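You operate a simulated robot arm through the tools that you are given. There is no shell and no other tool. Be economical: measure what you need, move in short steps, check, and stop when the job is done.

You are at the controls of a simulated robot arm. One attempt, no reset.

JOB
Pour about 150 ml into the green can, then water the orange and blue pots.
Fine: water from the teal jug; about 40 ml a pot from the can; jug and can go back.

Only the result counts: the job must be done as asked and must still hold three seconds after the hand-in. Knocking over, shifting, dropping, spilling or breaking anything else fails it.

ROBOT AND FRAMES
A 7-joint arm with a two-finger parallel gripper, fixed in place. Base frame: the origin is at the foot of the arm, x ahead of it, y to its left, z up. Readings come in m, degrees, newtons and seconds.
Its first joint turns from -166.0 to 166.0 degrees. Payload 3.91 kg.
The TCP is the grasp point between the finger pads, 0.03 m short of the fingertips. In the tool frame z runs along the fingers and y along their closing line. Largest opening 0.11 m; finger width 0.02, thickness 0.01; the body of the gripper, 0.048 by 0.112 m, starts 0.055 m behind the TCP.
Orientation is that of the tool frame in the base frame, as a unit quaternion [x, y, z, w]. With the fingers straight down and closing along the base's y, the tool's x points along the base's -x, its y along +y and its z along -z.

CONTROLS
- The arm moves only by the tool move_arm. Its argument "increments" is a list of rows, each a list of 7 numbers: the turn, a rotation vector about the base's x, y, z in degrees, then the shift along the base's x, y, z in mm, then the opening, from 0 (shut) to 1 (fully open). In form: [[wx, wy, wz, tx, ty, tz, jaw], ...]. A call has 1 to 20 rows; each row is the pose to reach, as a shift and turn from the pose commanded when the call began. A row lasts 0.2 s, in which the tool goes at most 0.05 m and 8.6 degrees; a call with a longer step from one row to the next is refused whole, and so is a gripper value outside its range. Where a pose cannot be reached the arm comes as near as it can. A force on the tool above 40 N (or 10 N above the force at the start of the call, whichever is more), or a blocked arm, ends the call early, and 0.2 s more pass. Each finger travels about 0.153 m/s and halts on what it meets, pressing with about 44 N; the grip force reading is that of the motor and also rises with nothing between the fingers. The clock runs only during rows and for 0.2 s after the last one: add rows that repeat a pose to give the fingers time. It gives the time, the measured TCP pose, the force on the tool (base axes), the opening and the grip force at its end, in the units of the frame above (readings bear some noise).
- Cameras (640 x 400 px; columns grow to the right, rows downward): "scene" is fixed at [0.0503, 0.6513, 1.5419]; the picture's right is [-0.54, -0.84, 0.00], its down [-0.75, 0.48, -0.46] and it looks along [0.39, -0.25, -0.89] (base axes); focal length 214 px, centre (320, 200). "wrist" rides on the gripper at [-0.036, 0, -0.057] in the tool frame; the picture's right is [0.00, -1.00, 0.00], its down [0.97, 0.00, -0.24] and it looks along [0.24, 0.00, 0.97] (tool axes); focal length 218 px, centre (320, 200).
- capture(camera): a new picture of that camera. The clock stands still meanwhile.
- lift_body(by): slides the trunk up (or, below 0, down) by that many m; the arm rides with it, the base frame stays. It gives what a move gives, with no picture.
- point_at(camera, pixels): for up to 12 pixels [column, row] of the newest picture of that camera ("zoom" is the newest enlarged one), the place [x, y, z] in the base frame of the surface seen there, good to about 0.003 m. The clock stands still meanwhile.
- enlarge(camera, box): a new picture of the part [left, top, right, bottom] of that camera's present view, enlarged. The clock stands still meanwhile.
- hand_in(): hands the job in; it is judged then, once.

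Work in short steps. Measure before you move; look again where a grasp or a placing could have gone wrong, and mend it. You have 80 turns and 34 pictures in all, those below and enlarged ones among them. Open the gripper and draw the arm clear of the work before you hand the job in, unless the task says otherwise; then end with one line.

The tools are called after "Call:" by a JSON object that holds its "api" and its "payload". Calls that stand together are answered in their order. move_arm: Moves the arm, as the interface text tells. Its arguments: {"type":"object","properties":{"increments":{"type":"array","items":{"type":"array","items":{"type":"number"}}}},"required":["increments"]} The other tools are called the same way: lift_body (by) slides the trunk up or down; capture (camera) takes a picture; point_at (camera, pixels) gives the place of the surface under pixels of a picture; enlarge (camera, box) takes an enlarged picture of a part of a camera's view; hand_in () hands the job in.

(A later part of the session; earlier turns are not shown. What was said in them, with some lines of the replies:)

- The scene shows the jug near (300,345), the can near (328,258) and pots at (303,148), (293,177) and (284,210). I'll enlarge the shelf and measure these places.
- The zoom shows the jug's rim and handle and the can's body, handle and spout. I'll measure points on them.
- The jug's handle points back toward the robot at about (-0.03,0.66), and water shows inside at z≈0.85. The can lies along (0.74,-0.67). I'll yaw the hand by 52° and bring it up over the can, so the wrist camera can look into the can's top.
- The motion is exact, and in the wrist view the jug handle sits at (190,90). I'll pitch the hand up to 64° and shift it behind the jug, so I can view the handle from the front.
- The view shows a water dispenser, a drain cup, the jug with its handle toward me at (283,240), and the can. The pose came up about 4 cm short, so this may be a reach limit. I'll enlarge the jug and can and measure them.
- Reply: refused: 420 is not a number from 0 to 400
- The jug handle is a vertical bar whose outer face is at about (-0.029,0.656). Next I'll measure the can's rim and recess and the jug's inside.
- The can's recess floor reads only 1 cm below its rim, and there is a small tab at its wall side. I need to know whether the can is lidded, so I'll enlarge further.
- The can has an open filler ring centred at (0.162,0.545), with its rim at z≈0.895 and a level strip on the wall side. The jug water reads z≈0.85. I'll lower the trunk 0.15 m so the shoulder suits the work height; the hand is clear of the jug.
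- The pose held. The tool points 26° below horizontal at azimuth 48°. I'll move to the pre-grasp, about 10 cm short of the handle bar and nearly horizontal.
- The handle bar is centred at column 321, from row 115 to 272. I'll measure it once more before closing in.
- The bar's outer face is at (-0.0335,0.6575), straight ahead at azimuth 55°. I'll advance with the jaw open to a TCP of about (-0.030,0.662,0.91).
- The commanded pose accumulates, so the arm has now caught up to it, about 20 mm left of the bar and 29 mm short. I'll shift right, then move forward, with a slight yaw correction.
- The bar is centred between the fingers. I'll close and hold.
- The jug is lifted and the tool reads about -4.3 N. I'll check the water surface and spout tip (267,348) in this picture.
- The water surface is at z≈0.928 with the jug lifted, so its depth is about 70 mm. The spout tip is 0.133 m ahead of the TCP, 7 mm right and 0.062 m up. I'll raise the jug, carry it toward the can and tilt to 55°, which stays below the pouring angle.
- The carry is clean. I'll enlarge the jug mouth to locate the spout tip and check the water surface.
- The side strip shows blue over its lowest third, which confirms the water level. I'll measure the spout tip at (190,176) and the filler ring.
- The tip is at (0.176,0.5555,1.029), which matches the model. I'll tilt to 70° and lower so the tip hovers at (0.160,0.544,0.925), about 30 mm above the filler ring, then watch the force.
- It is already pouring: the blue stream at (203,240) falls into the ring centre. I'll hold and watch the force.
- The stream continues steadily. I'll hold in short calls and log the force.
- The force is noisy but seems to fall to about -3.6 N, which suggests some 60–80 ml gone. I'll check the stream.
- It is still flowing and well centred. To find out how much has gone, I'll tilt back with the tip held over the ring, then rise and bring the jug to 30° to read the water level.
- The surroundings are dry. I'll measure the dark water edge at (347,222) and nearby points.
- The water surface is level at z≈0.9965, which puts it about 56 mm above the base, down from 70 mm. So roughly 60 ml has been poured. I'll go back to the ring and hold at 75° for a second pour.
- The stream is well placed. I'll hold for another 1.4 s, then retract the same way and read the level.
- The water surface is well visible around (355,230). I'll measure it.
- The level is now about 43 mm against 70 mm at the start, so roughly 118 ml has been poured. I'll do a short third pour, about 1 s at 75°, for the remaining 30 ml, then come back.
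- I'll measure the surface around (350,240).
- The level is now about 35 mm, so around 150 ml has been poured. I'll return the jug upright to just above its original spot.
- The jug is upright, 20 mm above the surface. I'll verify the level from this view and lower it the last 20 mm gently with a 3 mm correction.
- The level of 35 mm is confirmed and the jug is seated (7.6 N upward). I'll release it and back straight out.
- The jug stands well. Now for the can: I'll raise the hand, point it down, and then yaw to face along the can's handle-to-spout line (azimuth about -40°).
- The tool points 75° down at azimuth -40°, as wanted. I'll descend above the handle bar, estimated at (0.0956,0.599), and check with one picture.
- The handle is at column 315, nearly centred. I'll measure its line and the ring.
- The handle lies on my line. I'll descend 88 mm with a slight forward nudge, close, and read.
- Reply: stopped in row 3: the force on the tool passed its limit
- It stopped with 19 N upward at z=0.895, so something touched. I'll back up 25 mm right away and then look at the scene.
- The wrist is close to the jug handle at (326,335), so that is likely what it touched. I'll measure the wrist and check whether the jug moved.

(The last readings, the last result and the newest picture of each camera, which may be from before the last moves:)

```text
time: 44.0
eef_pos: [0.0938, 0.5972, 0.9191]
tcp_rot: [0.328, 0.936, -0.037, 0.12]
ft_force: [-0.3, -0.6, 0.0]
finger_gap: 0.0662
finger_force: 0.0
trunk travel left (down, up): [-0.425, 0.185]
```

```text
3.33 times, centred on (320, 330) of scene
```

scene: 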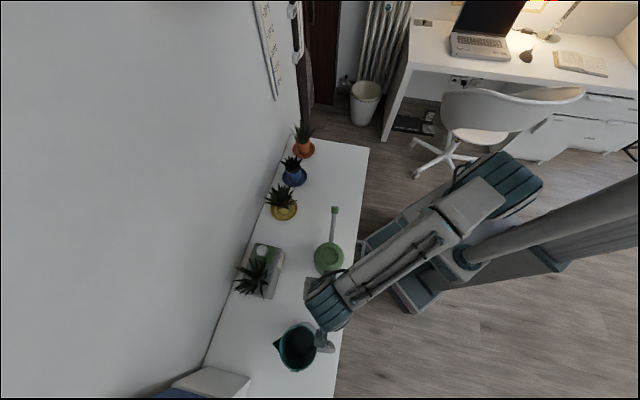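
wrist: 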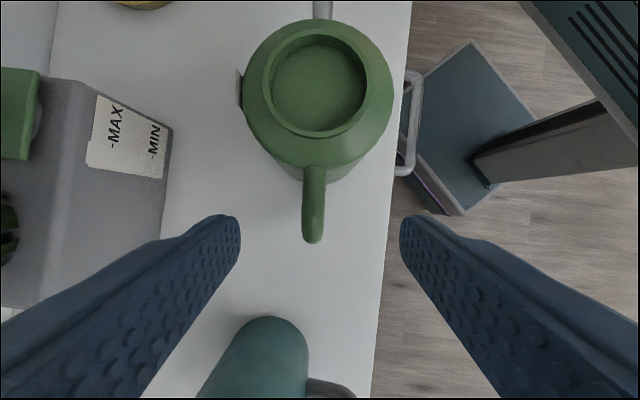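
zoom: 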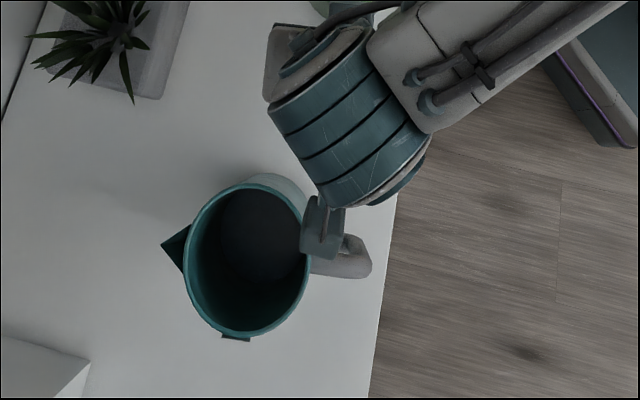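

The jug is unmoved within 2–3 mm: its spout is at (0.052,0.764) and its handle at (-0.026,0.665). A wrist bracket at z≈1.03 sits right above the jug's handle. Leaning the tool forward to 95° lifts and withdraws that bracket by about 3 cm, so I'll do that at a raised height and then descend in small steps.

Call:
{"api": "move_arm", "payload": {"increments": [[4.3, 5.1, 0, 1, 0, 15, 0.6], [8.6, 10.2, 0, 2, 0, 25, 0.6], [12.9, 15.3, 0, 3, 0, 25, 0.6], [12.9, 15.3, 0, 3, 0, 5, 0.6], [12.9, 15.3, 0, 3, 0, -15, 0.6], [12.9, 15.3, 0, 3, 0, -30, 0.6], [12.9, 15.3, 0, 3, 0, -30, 0.6]]}}

Call:
{"api": "capture", "payload": {"camera": "wrist"}}

```text
time: 45.6
eef_pos: [0.0991, 0.597, 0.8906]
tcp_rot: [0.331, 0.942, 0.025, -0.043]
ft_force: [0.0, 0.0, 0.7]
finger_gap: 0.066
finger_force: 0.0
trunk travel left (down, up): [-0.425, 0.185]
```

```text
6 pictures are left
```

wrist: 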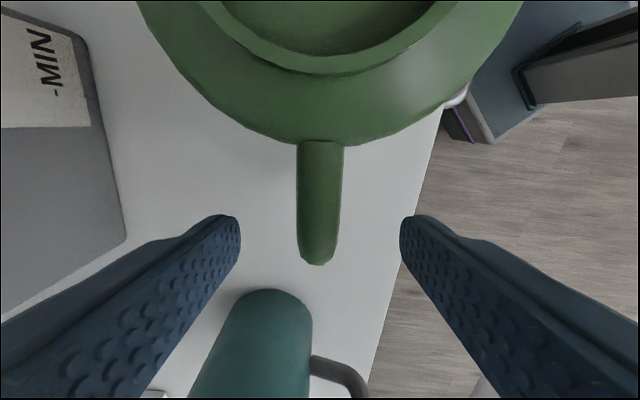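

There is no contact and the handle is centred at column 320, with its end right at the TCP. I'll nudge 6 mm toward the can, descend 20 mm and close.

Call:
{"api": "move_arm", "payload": {"increments": [[0, 0, 0, 4, -3, -5, 0.6], [0, 0, 0, 5, -4, -11, 0.6], [0, 0, 0, 5, -4, -17, 0.6], [0, 0, 0, 5, -4, -20, 0.6], [0, 0, 0, 5, -4, -20, 0.3], [0, 0, 0, 5, -4, -20, 0], [0, 0, 0, 5, -4, -20, 0], [0, 0, 0, 5, -4, -20, 0]]}}

```text
time: 47.5
eef_pos: [0.1034, 0.5935, 0.8712]
tcp_rot: [0.331, 0.942, 0.025, -0.043]
ft_force: [-1.3, -0.6, 1.8]
finger_gap: 0.0139
finger_force: 43.8
trunk travel left (down, up): [-0.425, 0.185]
```

The handle is gripped (gap 13.9 mm). I'll lift straight up 120 mm and read the load.

Call:
{"api": "move_arm", "payload": {"increments": [[0, 0, 0, 0, 0, 8, 0], [0, 0, 0, 0, 0, 25, 0], [0, 0, 0, 0, 0, 50, 0], [0, 0, 0, 0, 0, 80, 0], [0, 0, 0, 0, 0, 110, 0], [0, 0, 0, 0, 0, 120, 0], [0, 0, 0, 0, 0, 120, 0]]}}

Call:
{"api": "move_arm", "payload": {"increments": [[0, 0, 0, 0, 0, 0, 0]]}}

Call:
{"api": "move_arm", "payload": {"increments": [[0, 0, 0, 0, 0, 0, 0]]}}

```text
time: 49.0
eef_pos: [0.1044, 0.5936, 0.9898]
tcp_rot: [0.33, 0.943, 0.025, -0.043]
ft_force: [-0.7, 0.1, -3.2]
finger_gap: 0.0137
finger_force: 44.5
trunk travel left (down, up): [-0.425, 0.185]
```

```text
time: 49.5
eef_pos: [0.1035, 0.5948, 0.9893]
tcp_rot: [0.33, 0.943, 0.025, -0.043]
ft_force: [0.3, 0.0, -3.4]
finger_gap: 0.0137
finger_force: 44.0
trunk travel left (down, up): [-0.425, 0.185]
```

```text
time: 49.9
eef_pos: [0.1049, 0.595, 0.9893]
tcp_rot: [0.331, 0.942, 0.026, -0.043]
ft_force: [0.4, -0.5, -3.3]
finger_gap: 0.0134
finger_force: 44.2
trunk travel left (down, up): [-0.425, 0.185]
```

The can with its water weighs about 3.3 N. Before moving, I'll map the blue and orange pots from the stored scene picture.

Call:
{"api": "point_at", "payload": {"camera": "scene", "pixels": [[283, 177], [285, 182], [290, 186], [295, 187], [301, 185], [306, 180], [306, 174], [302, 171], [298, 183], [303, 177], [300, 175], [293, 181]]}}

Call:
{"api": "point_at", "payload": {"camera": "scene", "pixels": [[293, 152], [296, 157], [302, 159], [308, 158], [314, 153], [314, 147], [310, 143], [309, 149], [306, 154], [300, 153], [311, 152], [303, 135]]}}

Call:
{"api": "enlarge", "payload": {"camera": "scene", "box": [250, 110, 350, 230]}}

```text
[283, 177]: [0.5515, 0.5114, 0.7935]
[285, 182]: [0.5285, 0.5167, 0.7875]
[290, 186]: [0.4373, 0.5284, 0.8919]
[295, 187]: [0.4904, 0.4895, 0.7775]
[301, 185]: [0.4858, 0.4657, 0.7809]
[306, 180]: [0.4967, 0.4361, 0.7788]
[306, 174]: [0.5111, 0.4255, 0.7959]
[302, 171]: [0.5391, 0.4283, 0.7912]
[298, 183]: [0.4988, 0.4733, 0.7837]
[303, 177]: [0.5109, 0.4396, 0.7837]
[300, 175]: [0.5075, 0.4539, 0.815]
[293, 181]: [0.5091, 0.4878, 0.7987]
```

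```text
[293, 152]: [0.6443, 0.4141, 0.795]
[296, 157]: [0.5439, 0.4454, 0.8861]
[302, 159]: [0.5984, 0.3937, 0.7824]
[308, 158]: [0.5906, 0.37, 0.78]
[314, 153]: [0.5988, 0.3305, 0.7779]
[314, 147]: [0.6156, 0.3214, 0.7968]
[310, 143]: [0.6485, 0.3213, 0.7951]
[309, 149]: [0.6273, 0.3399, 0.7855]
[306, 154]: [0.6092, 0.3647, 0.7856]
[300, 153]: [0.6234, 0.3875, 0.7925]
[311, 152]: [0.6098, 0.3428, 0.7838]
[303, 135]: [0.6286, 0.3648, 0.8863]
```

```text
3.33 times, centred on (300, 170) of scene
```

zoom: 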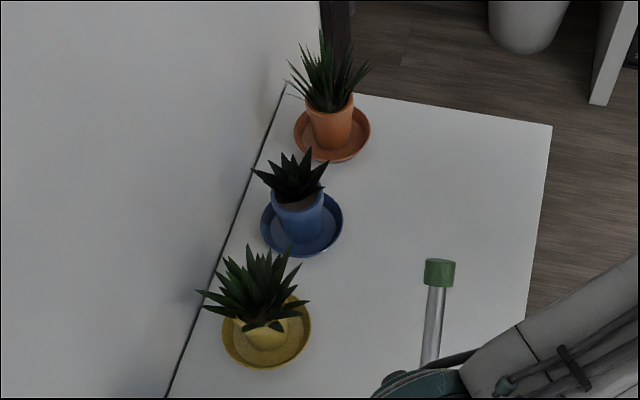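

The zoom shows the blue pot's rim near (298,200) and the orange rim near (329,105). I'll measure the rims, soil and leaf tops.

Call:
{"api": "point_at", "payload": {"camera": "zoom", "pixels": [[273, 198], [280, 207], [298, 211], [312, 206], [322, 196], [300, 201], [310, 198], [285, 201], [310, 152], [262, 175], [325, 170], [295, 160]]}}

Call:
{"api": "point_at", "payload": {"camera": "zoom", "pixels": [[306, 108], [314, 113], [330, 114], [345, 110], [352, 100], [335, 107], [325, 107], [320, 35], [367, 68], [292, 82], [345, 60], [340, 95]]}}

Call:
{"api": "point_at", "payload": {"camera": "zoom", "pixels": [[262, 230], [270, 245], [298, 257], [330, 243], [342, 215], [330, 195], [295, 130], [310, 155], [340, 161], [365, 145], [370, 125], [355, 105]]}}

```text
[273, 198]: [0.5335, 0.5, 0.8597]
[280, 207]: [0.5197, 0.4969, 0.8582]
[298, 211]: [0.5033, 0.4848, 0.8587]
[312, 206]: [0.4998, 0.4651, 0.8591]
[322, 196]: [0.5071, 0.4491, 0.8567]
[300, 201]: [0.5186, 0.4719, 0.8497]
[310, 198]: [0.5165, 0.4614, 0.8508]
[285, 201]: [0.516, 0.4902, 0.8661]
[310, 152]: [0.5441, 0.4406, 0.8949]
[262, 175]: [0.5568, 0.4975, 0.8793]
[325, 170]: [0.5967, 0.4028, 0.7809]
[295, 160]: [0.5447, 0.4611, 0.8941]
```

```text
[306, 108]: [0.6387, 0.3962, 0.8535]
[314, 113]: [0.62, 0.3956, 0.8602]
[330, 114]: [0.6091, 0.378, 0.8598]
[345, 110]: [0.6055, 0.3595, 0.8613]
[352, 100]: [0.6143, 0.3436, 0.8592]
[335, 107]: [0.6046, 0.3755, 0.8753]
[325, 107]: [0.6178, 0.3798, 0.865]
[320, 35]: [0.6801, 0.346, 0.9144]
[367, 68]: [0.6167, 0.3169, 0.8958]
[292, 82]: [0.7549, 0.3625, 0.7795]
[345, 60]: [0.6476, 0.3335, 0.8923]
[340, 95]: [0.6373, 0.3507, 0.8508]
```

```text
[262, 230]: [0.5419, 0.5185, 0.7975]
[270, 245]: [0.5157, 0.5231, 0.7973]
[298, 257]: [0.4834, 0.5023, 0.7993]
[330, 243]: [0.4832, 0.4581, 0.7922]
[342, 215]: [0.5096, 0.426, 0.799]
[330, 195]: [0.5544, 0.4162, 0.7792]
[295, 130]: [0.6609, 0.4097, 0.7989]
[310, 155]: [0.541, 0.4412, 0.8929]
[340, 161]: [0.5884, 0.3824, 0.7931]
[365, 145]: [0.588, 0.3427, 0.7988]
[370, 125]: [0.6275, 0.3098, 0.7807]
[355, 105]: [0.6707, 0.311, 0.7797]
```

Blue pot rim centre is ≈(0.528,0.472) with r≈28 mm and soil at 0.85; orange is ≈(0.634,0.368). I'll carry the can level toward the robot side while raising it and yawing to azimuth 24°, so the spout faces the pots from the front.

Call:
{"api": "move_arm", "payload": {"increments": [[0, 0, 0, 18, -24, 30, 0], [0, 0, 0, 36, -48, 60, 0], [0, 0, 8, 55, -73, 60, 0], [0, 0, 16, 74, -98, 60, 0], [0, 0, 24, 93, -123, 60, 0], [0, 0, 32, 110, -147, 60, 0], [0, 0, 40, 125, -170, 60, 0], [0, 0, 48, 140, -190, 60, 0], [0, 0, 56, 150, -200, 60, 0], [0, 0, 64, 160, -205, 60, 0], [0, 0, 64, 160, -205, 60, 0]]}}

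```text
time: 52.2
eef_pos: [0.263, 0.389, 1.0496]
tcp_rot: [-0.219, 0.974, -0.001, -0.051]
ft_force: [0.5, 0.8, -3.8]
finger_gap: 0.0137
finger_force: 43.6
trunk travel left (down, up): [-0.425, 0.185]
```

The pose is good, with the spout at azimuth ≈24°. Next I'll tilt to 25° with the spout tip about 15 cm above the blue pot's soil, to confirm reach before pouring.

Call:
{"api": "move_arm", "payload": {"increments": [[-2.6, 5.7, 0, 15, -2, 5, 0], [-5.2, 11.4, 0, 30, -5, 10, 0], [-7.7, 17.1, 0, 45, -8, 10, 0], [-10.3, 22.8, 0, 59, -10, 10, 0], [-10.3, 22.8, 0, 59, -10, 10, 0]]}}

Call:
{"api": "capture", "payload": {"camera": "scene"}}

```text
time: 53.5
eef_pos: [0.324, 0.3805, 1.0609]
tcp_rot: [-0.209, 0.941, -0.044, -0.261]
ft_force: [0.4, 0.6, -4.4]
finger_gap: 0.0135
finger_force: 43.6
trunk travel left (down, up): [-0.425, 0.185]
```

```text
4 pictures are left
```

scene: 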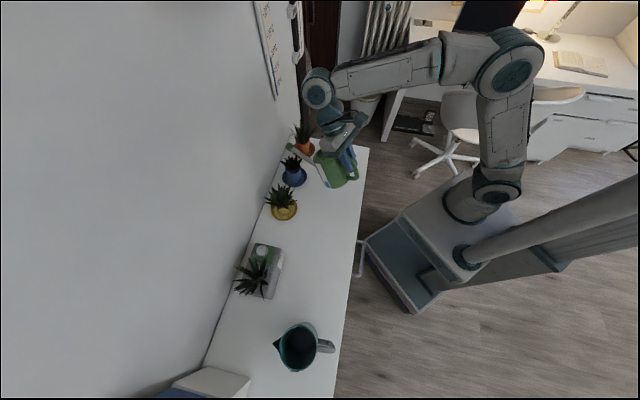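

Reach works. The spout tip shows near (290,147) in the image, so I'll measure the tip, the can body and the wrist.

Call:
{"api": "point_at", "payload": {"camera": "scene", "pixels": [[290, 147], [292, 150], [288, 149], [300, 155], [310, 160], [318, 75], [303, 90], [294, 152], [330, 175], [306, 158], [291, 144], [286, 151]]}}

```text
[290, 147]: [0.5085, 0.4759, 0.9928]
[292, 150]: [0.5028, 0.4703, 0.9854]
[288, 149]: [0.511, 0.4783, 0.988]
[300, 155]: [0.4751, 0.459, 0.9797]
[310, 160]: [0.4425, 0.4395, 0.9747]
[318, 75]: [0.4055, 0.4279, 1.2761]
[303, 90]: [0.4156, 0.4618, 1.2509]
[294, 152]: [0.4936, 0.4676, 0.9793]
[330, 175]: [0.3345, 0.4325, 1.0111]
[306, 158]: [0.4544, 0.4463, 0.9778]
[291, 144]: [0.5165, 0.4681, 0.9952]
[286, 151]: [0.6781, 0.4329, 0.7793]
```

The tip is at about (0.515,0.472,0.988), which refines my spout model. I'll lower it to z≈0.93 over the front half of the blue pot, still at 25°, take baseline readings, and enlarge the can to see its gauge strip.

Call:
{"api": "move_arm", "payload": {"increments": [[0, 0, 0, 3, -2, -25, 0], [0, 0, 0, 5, -4, -50, 0], [0, 0, 0, 5, -4, -58, 0], [0, 0, 0, 5, -4, -58, 0]]}}

Call:
{"api": "enlarge", "payload": {"camera": "scene", "box": [270, 120, 370, 200]}}

Call:
{"api": "move_arm", "payload": {"increments": [[0, 0, 0, 0, 0, 0, 0]]}}

Call:
{"api": "move_arm", "payload": {"increments": [[0, 0, 0, 0, 0, 0, 0]]}}

Call:
{"api": "move_arm", "payload": {"increments": [[0, 0, 0, 0, 0, 0, 0]]}}

Call:
{"api": "move_arm", "payload": {"increments": [[0, 0, 0, 0, 0, 0, 0]]}}

Call:
{"api": "move_arm", "payload": {"increments": [[0, 0, 0, 0, 0, 0, 0]]}}

Call:
{"api": "move_arm", "payload": {"increments": [[0, 0, 0, 0, 0, 0, 0]]}}

Call:
{"api": "move_arm", "payload": {"increments": [[0, 0, 0, 0, 0, 0, 0]]}}

Call:
{"api": "move_arm", "payload": {"increments": [[0, 0, 0, 0, 0, 0, 0]]}}

```text
time: 54.5
eef_pos: [0.3267, 0.3743, 1.0022]
tcp_rot: [-0.209, 0.942, -0.044, -0.26]
ft_force: [0.2, 0.3, -3.3]
finger_gap: 0.0136
finger_force: 43.9
trunk travel left (down, up): [-0.425, 0.185]
```

```text
5.00 times, centred on (320, 160) of scene
```

zoom: 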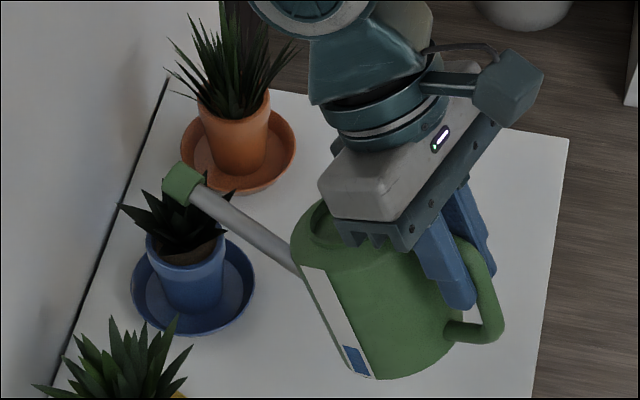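

```text
time: 54.9
eef_pos: [0.3273, 0.3736, 1.0021]
tcp_rot: [-0.209, 0.941, -0.044, -0.262]
ft_force: [-0.2, -0.8, -3.3]
finger_gap: 0.0137
finger_force: 43.7
trunk travel left (down, up): [-0.425, 0.185]
```

```text
time: 55.2
eef_pos: [0.3259, 0.3745, 1.0031]
tcp_rot: [-0.208, 0.941, -0.044, -0.261]
ft_force: [-0.1, 0.7, -4.0]
finger_gap: 0.0138
finger_force: 44.4
trunk travel left (down, up): [-0.425, 0.185]
```

```text
time: 55.6
eef_pos: [0.3258, 0.3746, 1.0025]
tcp_rot: [-0.209, 0.941, -0.044, -0.262]
ft_force: [-0.5, 0.6, -4.2]
finger_gap: 0.0138
finger_force: 43.7
trunk travel left (down, up): [-0.425, 0.185]
```

```text
time: 56.0
eef_pos: [0.3254, 0.3737, 1.0026]
tcp_rot: [-0.209, 0.941, -0.044, -0.262]
ft_force: [-0.3, -0.4, -3.4]
finger_gap: 0.0136
finger_force: 43.9
trunk travel left (down, up): [-0.425, 0.185]
```

```text
time: 56.5
eef_pos: [0.3258, 0.3738, 1.0022]
tcp_rot: [-0.21, 0.941, -0.044, -0.261]
ft_force: [0.0, 0.4, -3.9]
finger_gap: 0.0137
finger_force: 44.0
trunk travel left (down, up): [-0.425, 0.185]
```

```text
time: 56.9
eef_pos: [0.3265, 0.3728, 1.0033]
tcp_rot: [-0.209, 0.941, -0.045, -0.261]
ft_force: [0.2, -0.4, -3.7]
finger_gap: 0.0138
finger_force: 44.5
trunk travel left (down, up): [-0.425, 0.185]
```

```text
time: 57.2
eef_pos: [0.3261, 0.3749, 1.0024]
tcp_rot: [-0.209, 0.941, -0.045, -0.261]
ft_force: [0.6, 0.5, -3.0]
finger_gap: 0.0135
finger_force: 44.1
trunk travel left (down, up): [-0.425, 0.185]
```

```text
time: 57.6
eef_pos: [0.327, 0.3744, 1.0023]
tcp_rot: [-0.208, 0.942, -0.044, -0.26]
ft_force: [0.4, -0.7, -3.4]
finger_gap: 0.0135
finger_force: 43.8
trunk travel left (down, up): [-0.425, 0.185]
```

The gauge strip is visible: blue runs from (345,347) to (360,375), about a quarter of the strip, for 150 ml. I'll check the tip position and gauge points.

Call:
{"api": "point_at", "payload": {"camera": "zoom", "pixels": [[183, 185], [172, 178], [190, 167], [176, 195], [165, 185], [195, 185], [310, 272], [353, 360], [349, 347], [360, 372], [318, 272], [185, 200]]}}

```text
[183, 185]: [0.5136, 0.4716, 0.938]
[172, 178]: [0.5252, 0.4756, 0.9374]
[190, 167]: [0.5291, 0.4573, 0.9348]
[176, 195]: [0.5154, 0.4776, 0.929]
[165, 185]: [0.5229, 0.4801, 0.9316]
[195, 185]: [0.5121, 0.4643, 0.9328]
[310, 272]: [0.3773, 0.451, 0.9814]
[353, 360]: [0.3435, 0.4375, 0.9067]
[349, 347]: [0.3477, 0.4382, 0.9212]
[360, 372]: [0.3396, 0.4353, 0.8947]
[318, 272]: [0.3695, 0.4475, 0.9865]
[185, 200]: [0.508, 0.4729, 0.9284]
```

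The tip's end face is centred near (0.525,0.467,0.93), over the pot. I'll tilt to 32° with the tip held in place, log the force, and check for a drop from the 3.58 N mean.

Call:
{"api": "move_arm", "payload": {"increments": [[-1.5, 3.2, 0, 2, 1, 13, 0], [-2.9, 6.4, 0, 5, 2, 26, 0], [-2.9, 6.4, 0, 5, 2, 26, 0]]}}

Call:
{"api": "move_arm", "payload": {"increments": [[0, 0, 0, 0, 0, 0, 0]]}}

Call:
{"api": "move_arm", "payload": {"increments": [[0, 0, 0, 0, 0, 0, 0]]}}

Call:
{"api": "move_arm", "payload": {"increments": [[0, 0, 0, 0, 0, 0, 0]]}}

Call:
{"api": "move_arm", "payload": {"increments": [[0, 0, 0, 0, 0, 0, 0]]}}

Call:
{"api": "enlarge", "payload": {"camera": "scene", "box": [285, 150, 345, 200]}}

```text
time: 58.5
eef_pos: [0.3319, 0.3779, 1.0295]
tcp_rot: [-0.205, 0.923, -0.056, -0.32]
ft_force: [-0.2, 0.0, -3.0]
finger_gap: 0.0136
finger_force: 43.9
trunk travel left (down, up): [-0.425, 0.185]
```

```text
time: 58.9
eef_pos: [0.3314, 0.377, 1.0285]
tcp_rot: [-0.205, 0.924, -0.057, -0.318]
ft_force: [0.2, 0.3, -2.9]
finger_gap: 0.0138
finger_force: 44.2
trunk travel left (down, up): [-0.425, 0.185]
```

```text
time: 59.2
eef_pos: [0.3319, 0.376, 1.0281]
tcp_rot: [-0.205, 0.924, -0.057, -0.318]
ft_force: [0.3, -0.1, -3.6]
finger_gap: 0.0135
finger_force: 44.3
trunk travel left (down, up): [-0.425, 0.185]
```

```text
time: 59.6
eef_pos: [0.3313, 0.3764, 1.0285]
tcp_rot: [-0.204, 0.924, -0.056, -0.319]
ft_force: [0.2, -0.4, -3.0]
finger_gap: 0.0135
finger_force: 44.1
trunk travel left (down, up): [-0.425, 0.185]
```

```text
time: 60.0
eef_pos: [0.3337, 0.3761, 1.0288]
tcp_rot: [-0.204, 0.924, -0.056, -0.318]
ft_force: [-0.2, 1.1, -3.3]
finger_gap: 0.0137
finger_force: 44.0
trunk travel left (down, up): [-0.425, 0.185]
```

```text
8.00 times, centred on (315, 175) of scene
```

zoom: 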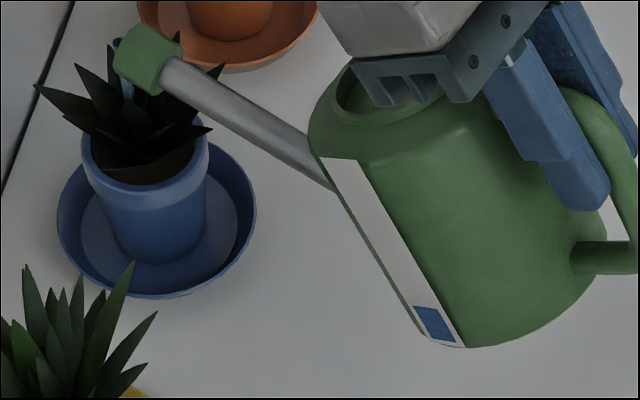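

It is flowing: a small stream shows at (127,85) and the gauge has dropped. I'll measure the blue part's length.

Call:
{"api": "point_at", "payload": {"camera": "zoom", "pixels": [[425, 308], [433, 323], [442, 340], [447, 345], [420, 300], [345, 160], [127, 85], [127, 95], [115, 60], [118, 72]]}}

```text
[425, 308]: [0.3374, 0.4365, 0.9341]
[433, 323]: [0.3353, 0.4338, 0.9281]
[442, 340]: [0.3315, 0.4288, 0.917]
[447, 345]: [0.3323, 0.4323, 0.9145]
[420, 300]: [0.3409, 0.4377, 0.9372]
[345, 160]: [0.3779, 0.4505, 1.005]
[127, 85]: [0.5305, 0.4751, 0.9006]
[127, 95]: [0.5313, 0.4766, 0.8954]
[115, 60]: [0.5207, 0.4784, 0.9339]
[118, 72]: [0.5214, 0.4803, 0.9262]
```

About 40 ml has gone (gauge fraction 0.18 against 0.256). I'll tilt back at once, rise, and carry the can over to the orange pot at 22° tilt.

Call:
{"api": "move_arm", "payload": {"increments": [[2.9, -6.4, 0, -5, -2, -24, 0], [4.1, -9.1, 0, -5, -2, 0, 0], [4.1, -9.1, 0, -5, -2, 30, 0], [4.1, -9.1, 0, 15, -22, 30, 0], [4.1, -9.1, 0, 37, -44, 30, 0], [4.1, -9.1, 0, 60, -67, 30, 0], [4.1, -9.1, 0, 80, -87, 30, 0], [4.1, -9.1, 0, 100, -106, 30, 0], [4.1, -9.1, 0, 100, -106, 30, 0]]}}

Call:
{"api": "move_arm", "payload": {"increments": [[0, 0, 0, 0, 0, 0, 0]]}}

Call:
{"api": "move_arm", "payload": {"increments": [[0, 0, 0, 0, 0, 0, 0]]}}

Call:
{"api": "move_arm", "payload": {"increments": [[0, 0, 0, 0, 0, 0, 0]]}}

Call:
{"api": "move_arm", "payload": {"increments": [[0, 0, 0, 0, 0, 0, 0]]}}

Call:
{"api": "move_arm", "payload": {"increments": [[0, 0, 0, 0, 0, 0, 0]]}}

Call:
{"api": "move_arm", "payload": {"increments": [[0, 0, 0, 0, 0, 0, 0]]}}

Call:
{"api": "move_arm", "payload": {"increments": [[0, 0, 0, 0, 0, 0, 0]]}}

Call:
{"api": "move_arm", "payload": {"increments": [[0, 0, 0, 0, 0, 0, 0]]}}

```text
time: 62.0
eef_pos: [0.432, 0.2712, 1.0566]
tcp_rot: [-0.212, 0.947, -0.04, -0.237]
ft_force: [-0.2, 0.1, -2.7]
finger_gap: 0.0138
finger_force: 43.9
trunk travel left (down, up): [-0.425, 0.185]
```

```text
time: 62.5
eef_pos: [0.4318, 0.271, 1.0567]
tcp_rot: [-0.211, 0.948, -0.04, -0.236]
ft_force: [0.4, 0.3, -3.0]
finger_gap: 0.0136
finger_force: 44.3
trunk travel left (down, up): [-0.425, 0.185]
```

```text
time: 62.9
eef_pos: [0.4314, 0.272, 1.0552]
tcp_rot: [-0.211, 0.948, -0.04, -0.236]
ft_force: [-0.3, -0.7, -3.1]
finger_gap: 0.0136
finger_force: 43.6
trunk travel left (down, up): [-0.425, 0.185]
```

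```text
time: 63.2
eef_pos: [0.4316, 0.2713, 1.0568]
tcp_rot: [-0.211, 0.948, -0.04, -0.237]
ft_force: [0.3, 0.4, -3.7]
finger_gap: 0.0137
finger_force: 44.2
trunk travel left (down, up): [-0.425, 0.185]
```

```text
time: 63.6
eef_pos: [0.4325, 0.2704, 1.0568]
tcp_rot: [-0.211, 0.948, -0.04, -0.236]
ft_force: [-0.2, 0.8, -2.6]
finger_gap: 0.0135
finger_force: 44.1
trunk travel left (down, up): [-0.425, 0.185]
```

```text
time: 64.0
eef_pos: [0.4324, 0.2719, 1.0573]
tcp_rot: [-0.211, 0.948, -0.039, -0.237]
ft_force: [0.5, -0.8, -3.0]
finger_gap: 0.0136
finger_force: 44.0
trunk travel left (down, up): [-0.425, 0.185]
```

```text
time: 64.5
eef_pos: [0.4321, 0.2724, 1.056]
tcp_rot: [-0.211, 0.948, -0.039, -0.236]
ft_force: [0.2, -0.5, -3.0]
finger_gap: 0.0134
finger_force: 44.1
trunk travel left (down, up): [-0.425, 0.185]
```

```text
time: 64.8
eef_pos: [0.4322, 0.2714, 1.0564]
tcp_rot: [-0.212, 0.948, -0.04, -0.236]
ft_force: [0.4, 0.4, -2.3]
finger_gap: 0.0137
finger_force: 43.7
trunk travel left (down, up): [-0.425, 0.185]
```

```text
time: 65.2
eef_pos: [0.432, 0.2718, 1.0563]
tcp_rot: [-0.211, 0.948, -0.041, -0.237]
ft_force: [-0.7, -0.4, -3.3]
finger_gap: 0.0137
finger_force: 43.3
trunk travel left (down, up): [-0.425, 0.185]
```

The mean is now 2.97 N, so about 45–60 ml was given to blue, consistent with the gauge. For orange I'll tilt to ~34.5° with the stream aimed at (0.632,0.368), hold just over 1 s, then check the gauge.

Call:
{"api": "move_arm", "payload": {"increments": [[-2.6, 5.8, 0, 3, 0, -10, 0], [-5.2, 11.6, 0, 5, 0, -13, 0], [-5.2, 11.6, 0, 5, 0, -13, 0], [-5.2, 11.6, 0, 5, 0, -13, 0], [-5.2, 11.6, 0, 5, 0, -13, 0], [-5.2, 11.6, 0, 5, 0, -13, 0], [-5.2, 11.6, 0, 5, 0, -13, 0]]}}

Call:
{"api": "enlarge", "payload": {"camera": "scene", "box": [288, 115, 368, 165]}}

```text
time: 66.8
eef_pos: [0.4374, 0.2724, 1.0451]
tcp_rot: [-0.202, 0.916, -0.06, -0.34]
ft_force: [-0.2, 0.3, -1.2]
finger_gap: 0.0139
finger_force: 44.1
trunk travel left (down, up): [-0.425, 0.185]
```

```text
8.00 times, centred on (328, 140) of scene
```

zoom: 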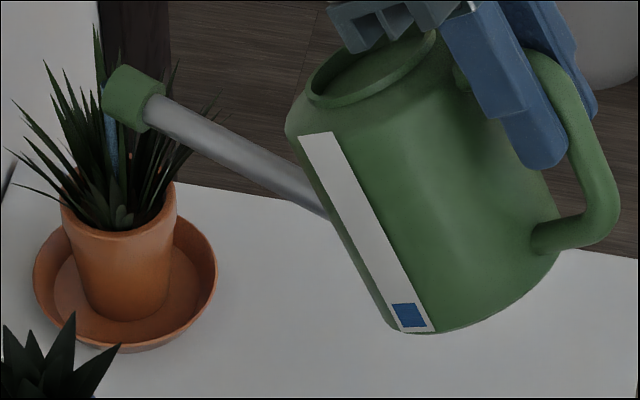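

The stream falls at the pot's middle and the gauge reads about 66 ml, so orange has received about 40 ml. I'll tilt back now, rise, level the can and retreat.

Call:
{"api": "move_arm", "payload": {"increments": [[2.9, -6.4, 0, -5, 0, -20, 0], [5.8, -12.8, 0, -8, 2, 5, 0], [8.7, -19.2, 0, -10, 5, 30, 0], [11.5, -25.6, 0, -30, 20, 40, 0], [14.3, -31.7, 0, -55, 37, 40, 0], [14.3, -31.7, 0, -85, 57, 40, 0], [14.3, -31.7, 0, -115, 77, 40, 0], [14.3, -31.7, 0, -145, 98, 40, 0], [14.3, -31.7, 0, -174, 118, 40, 0], [14.3, -31.7, 0, -174, 118, 40, 0]]}}

Call:
{"api": "move_arm", "payload": {"increments": [[0, 0, -8, -10, 5, 0, 0], [0, 0, -16, -20, 15, 0, 0], [0, 0, -24, -35, 35, 0, 0], [0, 0, -32, -50, 58, 0, 0], [0, 0, -40, -67, 82, 0, 0], [0, 0, -48, -86, 107, 0, 0], [0, 0, -56, -105, 132, 0, 0], [0, 0, -64, -124, 157, 0, 0], [0, 0, -64, -142, 181, 0, 0], [0, 0, -64, -158, 204, 0, 0], [0, 0, -64, -158, 204, 0, 0]]}}

```text
time: 69.0
eef_pos: [0.2621, 0.3885, 1.0864]
tcp_rot: [-0.218, 0.975, -0.001, -0.05]
ft_force: [-0.6, -0.5, -2.5]
finger_gap: 0.0138
finger_force: 44.1
trunk travel left (down, up): [-0.425, 0.185]
```

```text
time: 71.5
eef_pos: [0.1047, 0.5938, 1.0852]
tcp_rot: [0.332, 0.942, 0.025, -0.042]
ft_force: [0.2, 0.0, -3.0]
finger_gap: 0.0139
finger_force: 44.0
trunk travel left (down, up): [-0.425, 0.185]
```

The pose over the original spot matches the grasp pose within 1 mm. I'll lower to about 12 mm above first, then slowly to the seat.

Call:
{"api": "move_arm", "payload": {"increments": [[0, 0, 0, -1, 0, -40, 0], [0, 0, 0, -1, 0, -80, 0], [0, 0, 0, -1, 0, -120, 0], [0, 0, 0, -1, 0, -160, 0], [0, 0, 0, -1, 0, -190, 0], [0, 0, 0, -1, 0, -200, 0], [0, 0, 0, -1, 0, -200, 0]]}}

Call:
{"api": "move_arm", "payload": {"increments": [[0, 0, 0, 0, 0, -5, 0], [0, 0, 0, 0, 0, -9, 0], [0, 0, 0, 0, 0, -12, 0], [0, 0, 0, 0, 0, -13, 0], [0, 0, 0, 0, 0, -14, 0], [0, 0, 0, 0, 0, -14, 0]]}}

```text
time: 73.0
eef_pos: [0.1031, 0.5898, 0.8847]
tcp_rot: [0.331, 0.942, 0.025, -0.043]
ft_force: [1.2, 0.6, -2.6]
finger_gap: 0.0137
finger_force: 44.2
trunk travel left (down, up): [-0.425, 0.185]
```

```text
time: 74.5
eef_pos: [0.1045, 0.5933, 0.873]
tcp_rot: [0.329, 0.943, 0.027, -0.044]
ft_force: [0.9, -1.9, 6.8]
finger_gap: 0.0138
finger_force: 43.5
trunk travel left (down, up): [-0.425, 0.185]
```

Contact at z=0.873 with 6.8 N means the can is seated. I'll release and rise straight up.

Call:
{"api": "move_arm", "payload": {"increments": [[0, 0, 0, 0, 0, 1, 0], [0, 0, 0, 0, 0, 1, 0.2], [0, 0, 0, 0, 0, 1, 0.5], [0, 0, 0, 0, 0, 1, 0.6], [0, 0, 0, 0, 0, 1, 0.6], [0, 0, 0, 0, 0, 12, 0.6], [0, 0, 0, 0, 0, 35, 0.6], [0, 0, 0, 0, 0, 70, 0.6], [0, 0, 0, 10, -15, 110, 0.6], [0, 0, 0, 30, -45, 150, 0.6], [0, 0, 0, 60, -75, 180, 0.6], [0, 0, 0, 90, -105, 200, 0.6], [0, 0, 0, 120, -135, 210, 0.6], [0, 0, 0, 150, -165, 220, 0.6], [0, 0, 0, 180, -190, 230, 0.6], [0, 0, 0, 180, -190, 230, 1]]}}

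Call:
{"api": "capture", "payload": {"camera": "scene"}}

```text
refused: row 10 steps farther than a row can; nothing moved
```

```text
0 pictures are left
```

scene: 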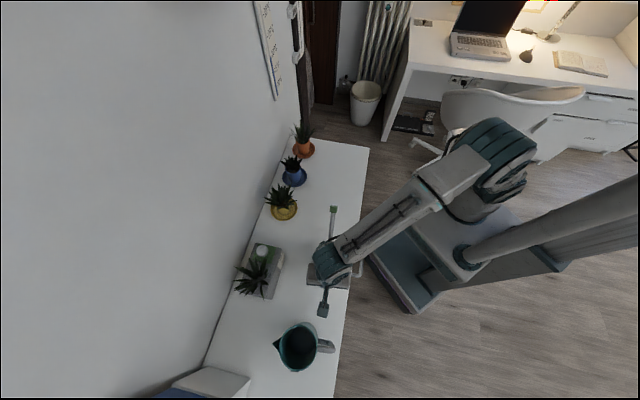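

The can is back with its spout at (333,209), as at the start. The move was refused because of a long step, so I'll repeat it with shorter ones.

Call:
{"api": "move_arm", "payload": {"increments": [[0, 0, 0, 0, 0, 1, 0], [0, 0, 0, 0, 0, 1, 0.2], [0, 0, 0, 0, 0, 1, 0.5], [0, 0, 0, 0, 0, 1, 0.6], [0, 0, 0, 0, 0, 1, 0.6], [0, 0, 0, 0, 0, 12, 0.6], [0, 0, 0, 0, 0, 35, 0.6], [0, 0, 0, 0, 0, 70, 0.6], [0, 0, 0, 0, 0, 105, 0.6], [0, 0, 0, 0, 0, 140, 0.6], [0, 0, 0, 15, -15, 170, 0.6], [0, 0, 0, 38, -38, 180, 0.6], [0, 0, 0, 65, -65, 185, 0.6], [0, 0, 0, 92, -92, 190, 0.6], [0, 0, 0, 119, -119, 195, 0.6], [0, 0, 0, 145, -146, 200, 0.8], [0, 0, 0, 145, -146, 200, 1], [0, 0, 0, 145, -146, 200, 1]]}}

Call:
{"api": "point_at", "payload": {"camera": "scene", "pixels": [[333, 210], [275, 341], [332, 346], [298, 369], [334, 205], [308, 158], [301, 185]]}}

```text
time: 78.2
eef_pos: [0.2465, 0.4477, 1.0693]
tcp_rot: [0.331, 0.942, 0.025, -0.043]
ft_force: [-0.2, 0.0, 0.5]
finger_gap: 0.11
finger_force: 0.1
trunk travel left (down, up): [-0.425, 0.185]
```

```text
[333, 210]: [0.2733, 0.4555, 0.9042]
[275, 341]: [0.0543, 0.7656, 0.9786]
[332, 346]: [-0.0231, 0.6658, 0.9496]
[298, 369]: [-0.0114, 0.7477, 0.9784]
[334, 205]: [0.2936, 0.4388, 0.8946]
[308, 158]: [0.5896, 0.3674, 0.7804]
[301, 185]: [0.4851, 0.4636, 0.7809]
```

Everything reads at its original place, the gripper is open and the load is zero. I'll draw the hand clear of the table and then hand in.

Call:
{"api": "move_arm", "payload": {"increments": [[0, 0, 0, 10, -20, 30, 1], [0, 0, 0, 15, -30, 65, 1], [0, 0, 0, 20, -40, 100, 1], [0, 0, 0, 25, -50, 130, 1], [0, 0, 0, 30, -55, 150, 1], [0, 0, 0, 30, -55, 150, 1]]}}

Call:
{"api": "hand_in", "payload": {}}

```text
time: 79.7
eef_pos: [0.2754, 0.3911, 1.2228]
tcp_rot: [0.331, 0.942, 0.026, -0.044]
ft_force: [-0.4, -1.5, 0.7]
finger_gap: 0.11
finger_force: 0.0
trunk travel left (down, up): [-0.425, 0.185]
```

```text
The job is handed in.
```

I poured about 150 ml from the teal jug into the green can, gave the blue pot about 45–50 ml and the orange pot about 40 ml, put the jug and can back within a few millimetres, and handed the job in; the amounts are my estimates from water levels and the can's gauge, the wrist brushed the jug once without shifting it noticeably, and I saw no spills, though I had no pictures left to check after releasing the can.
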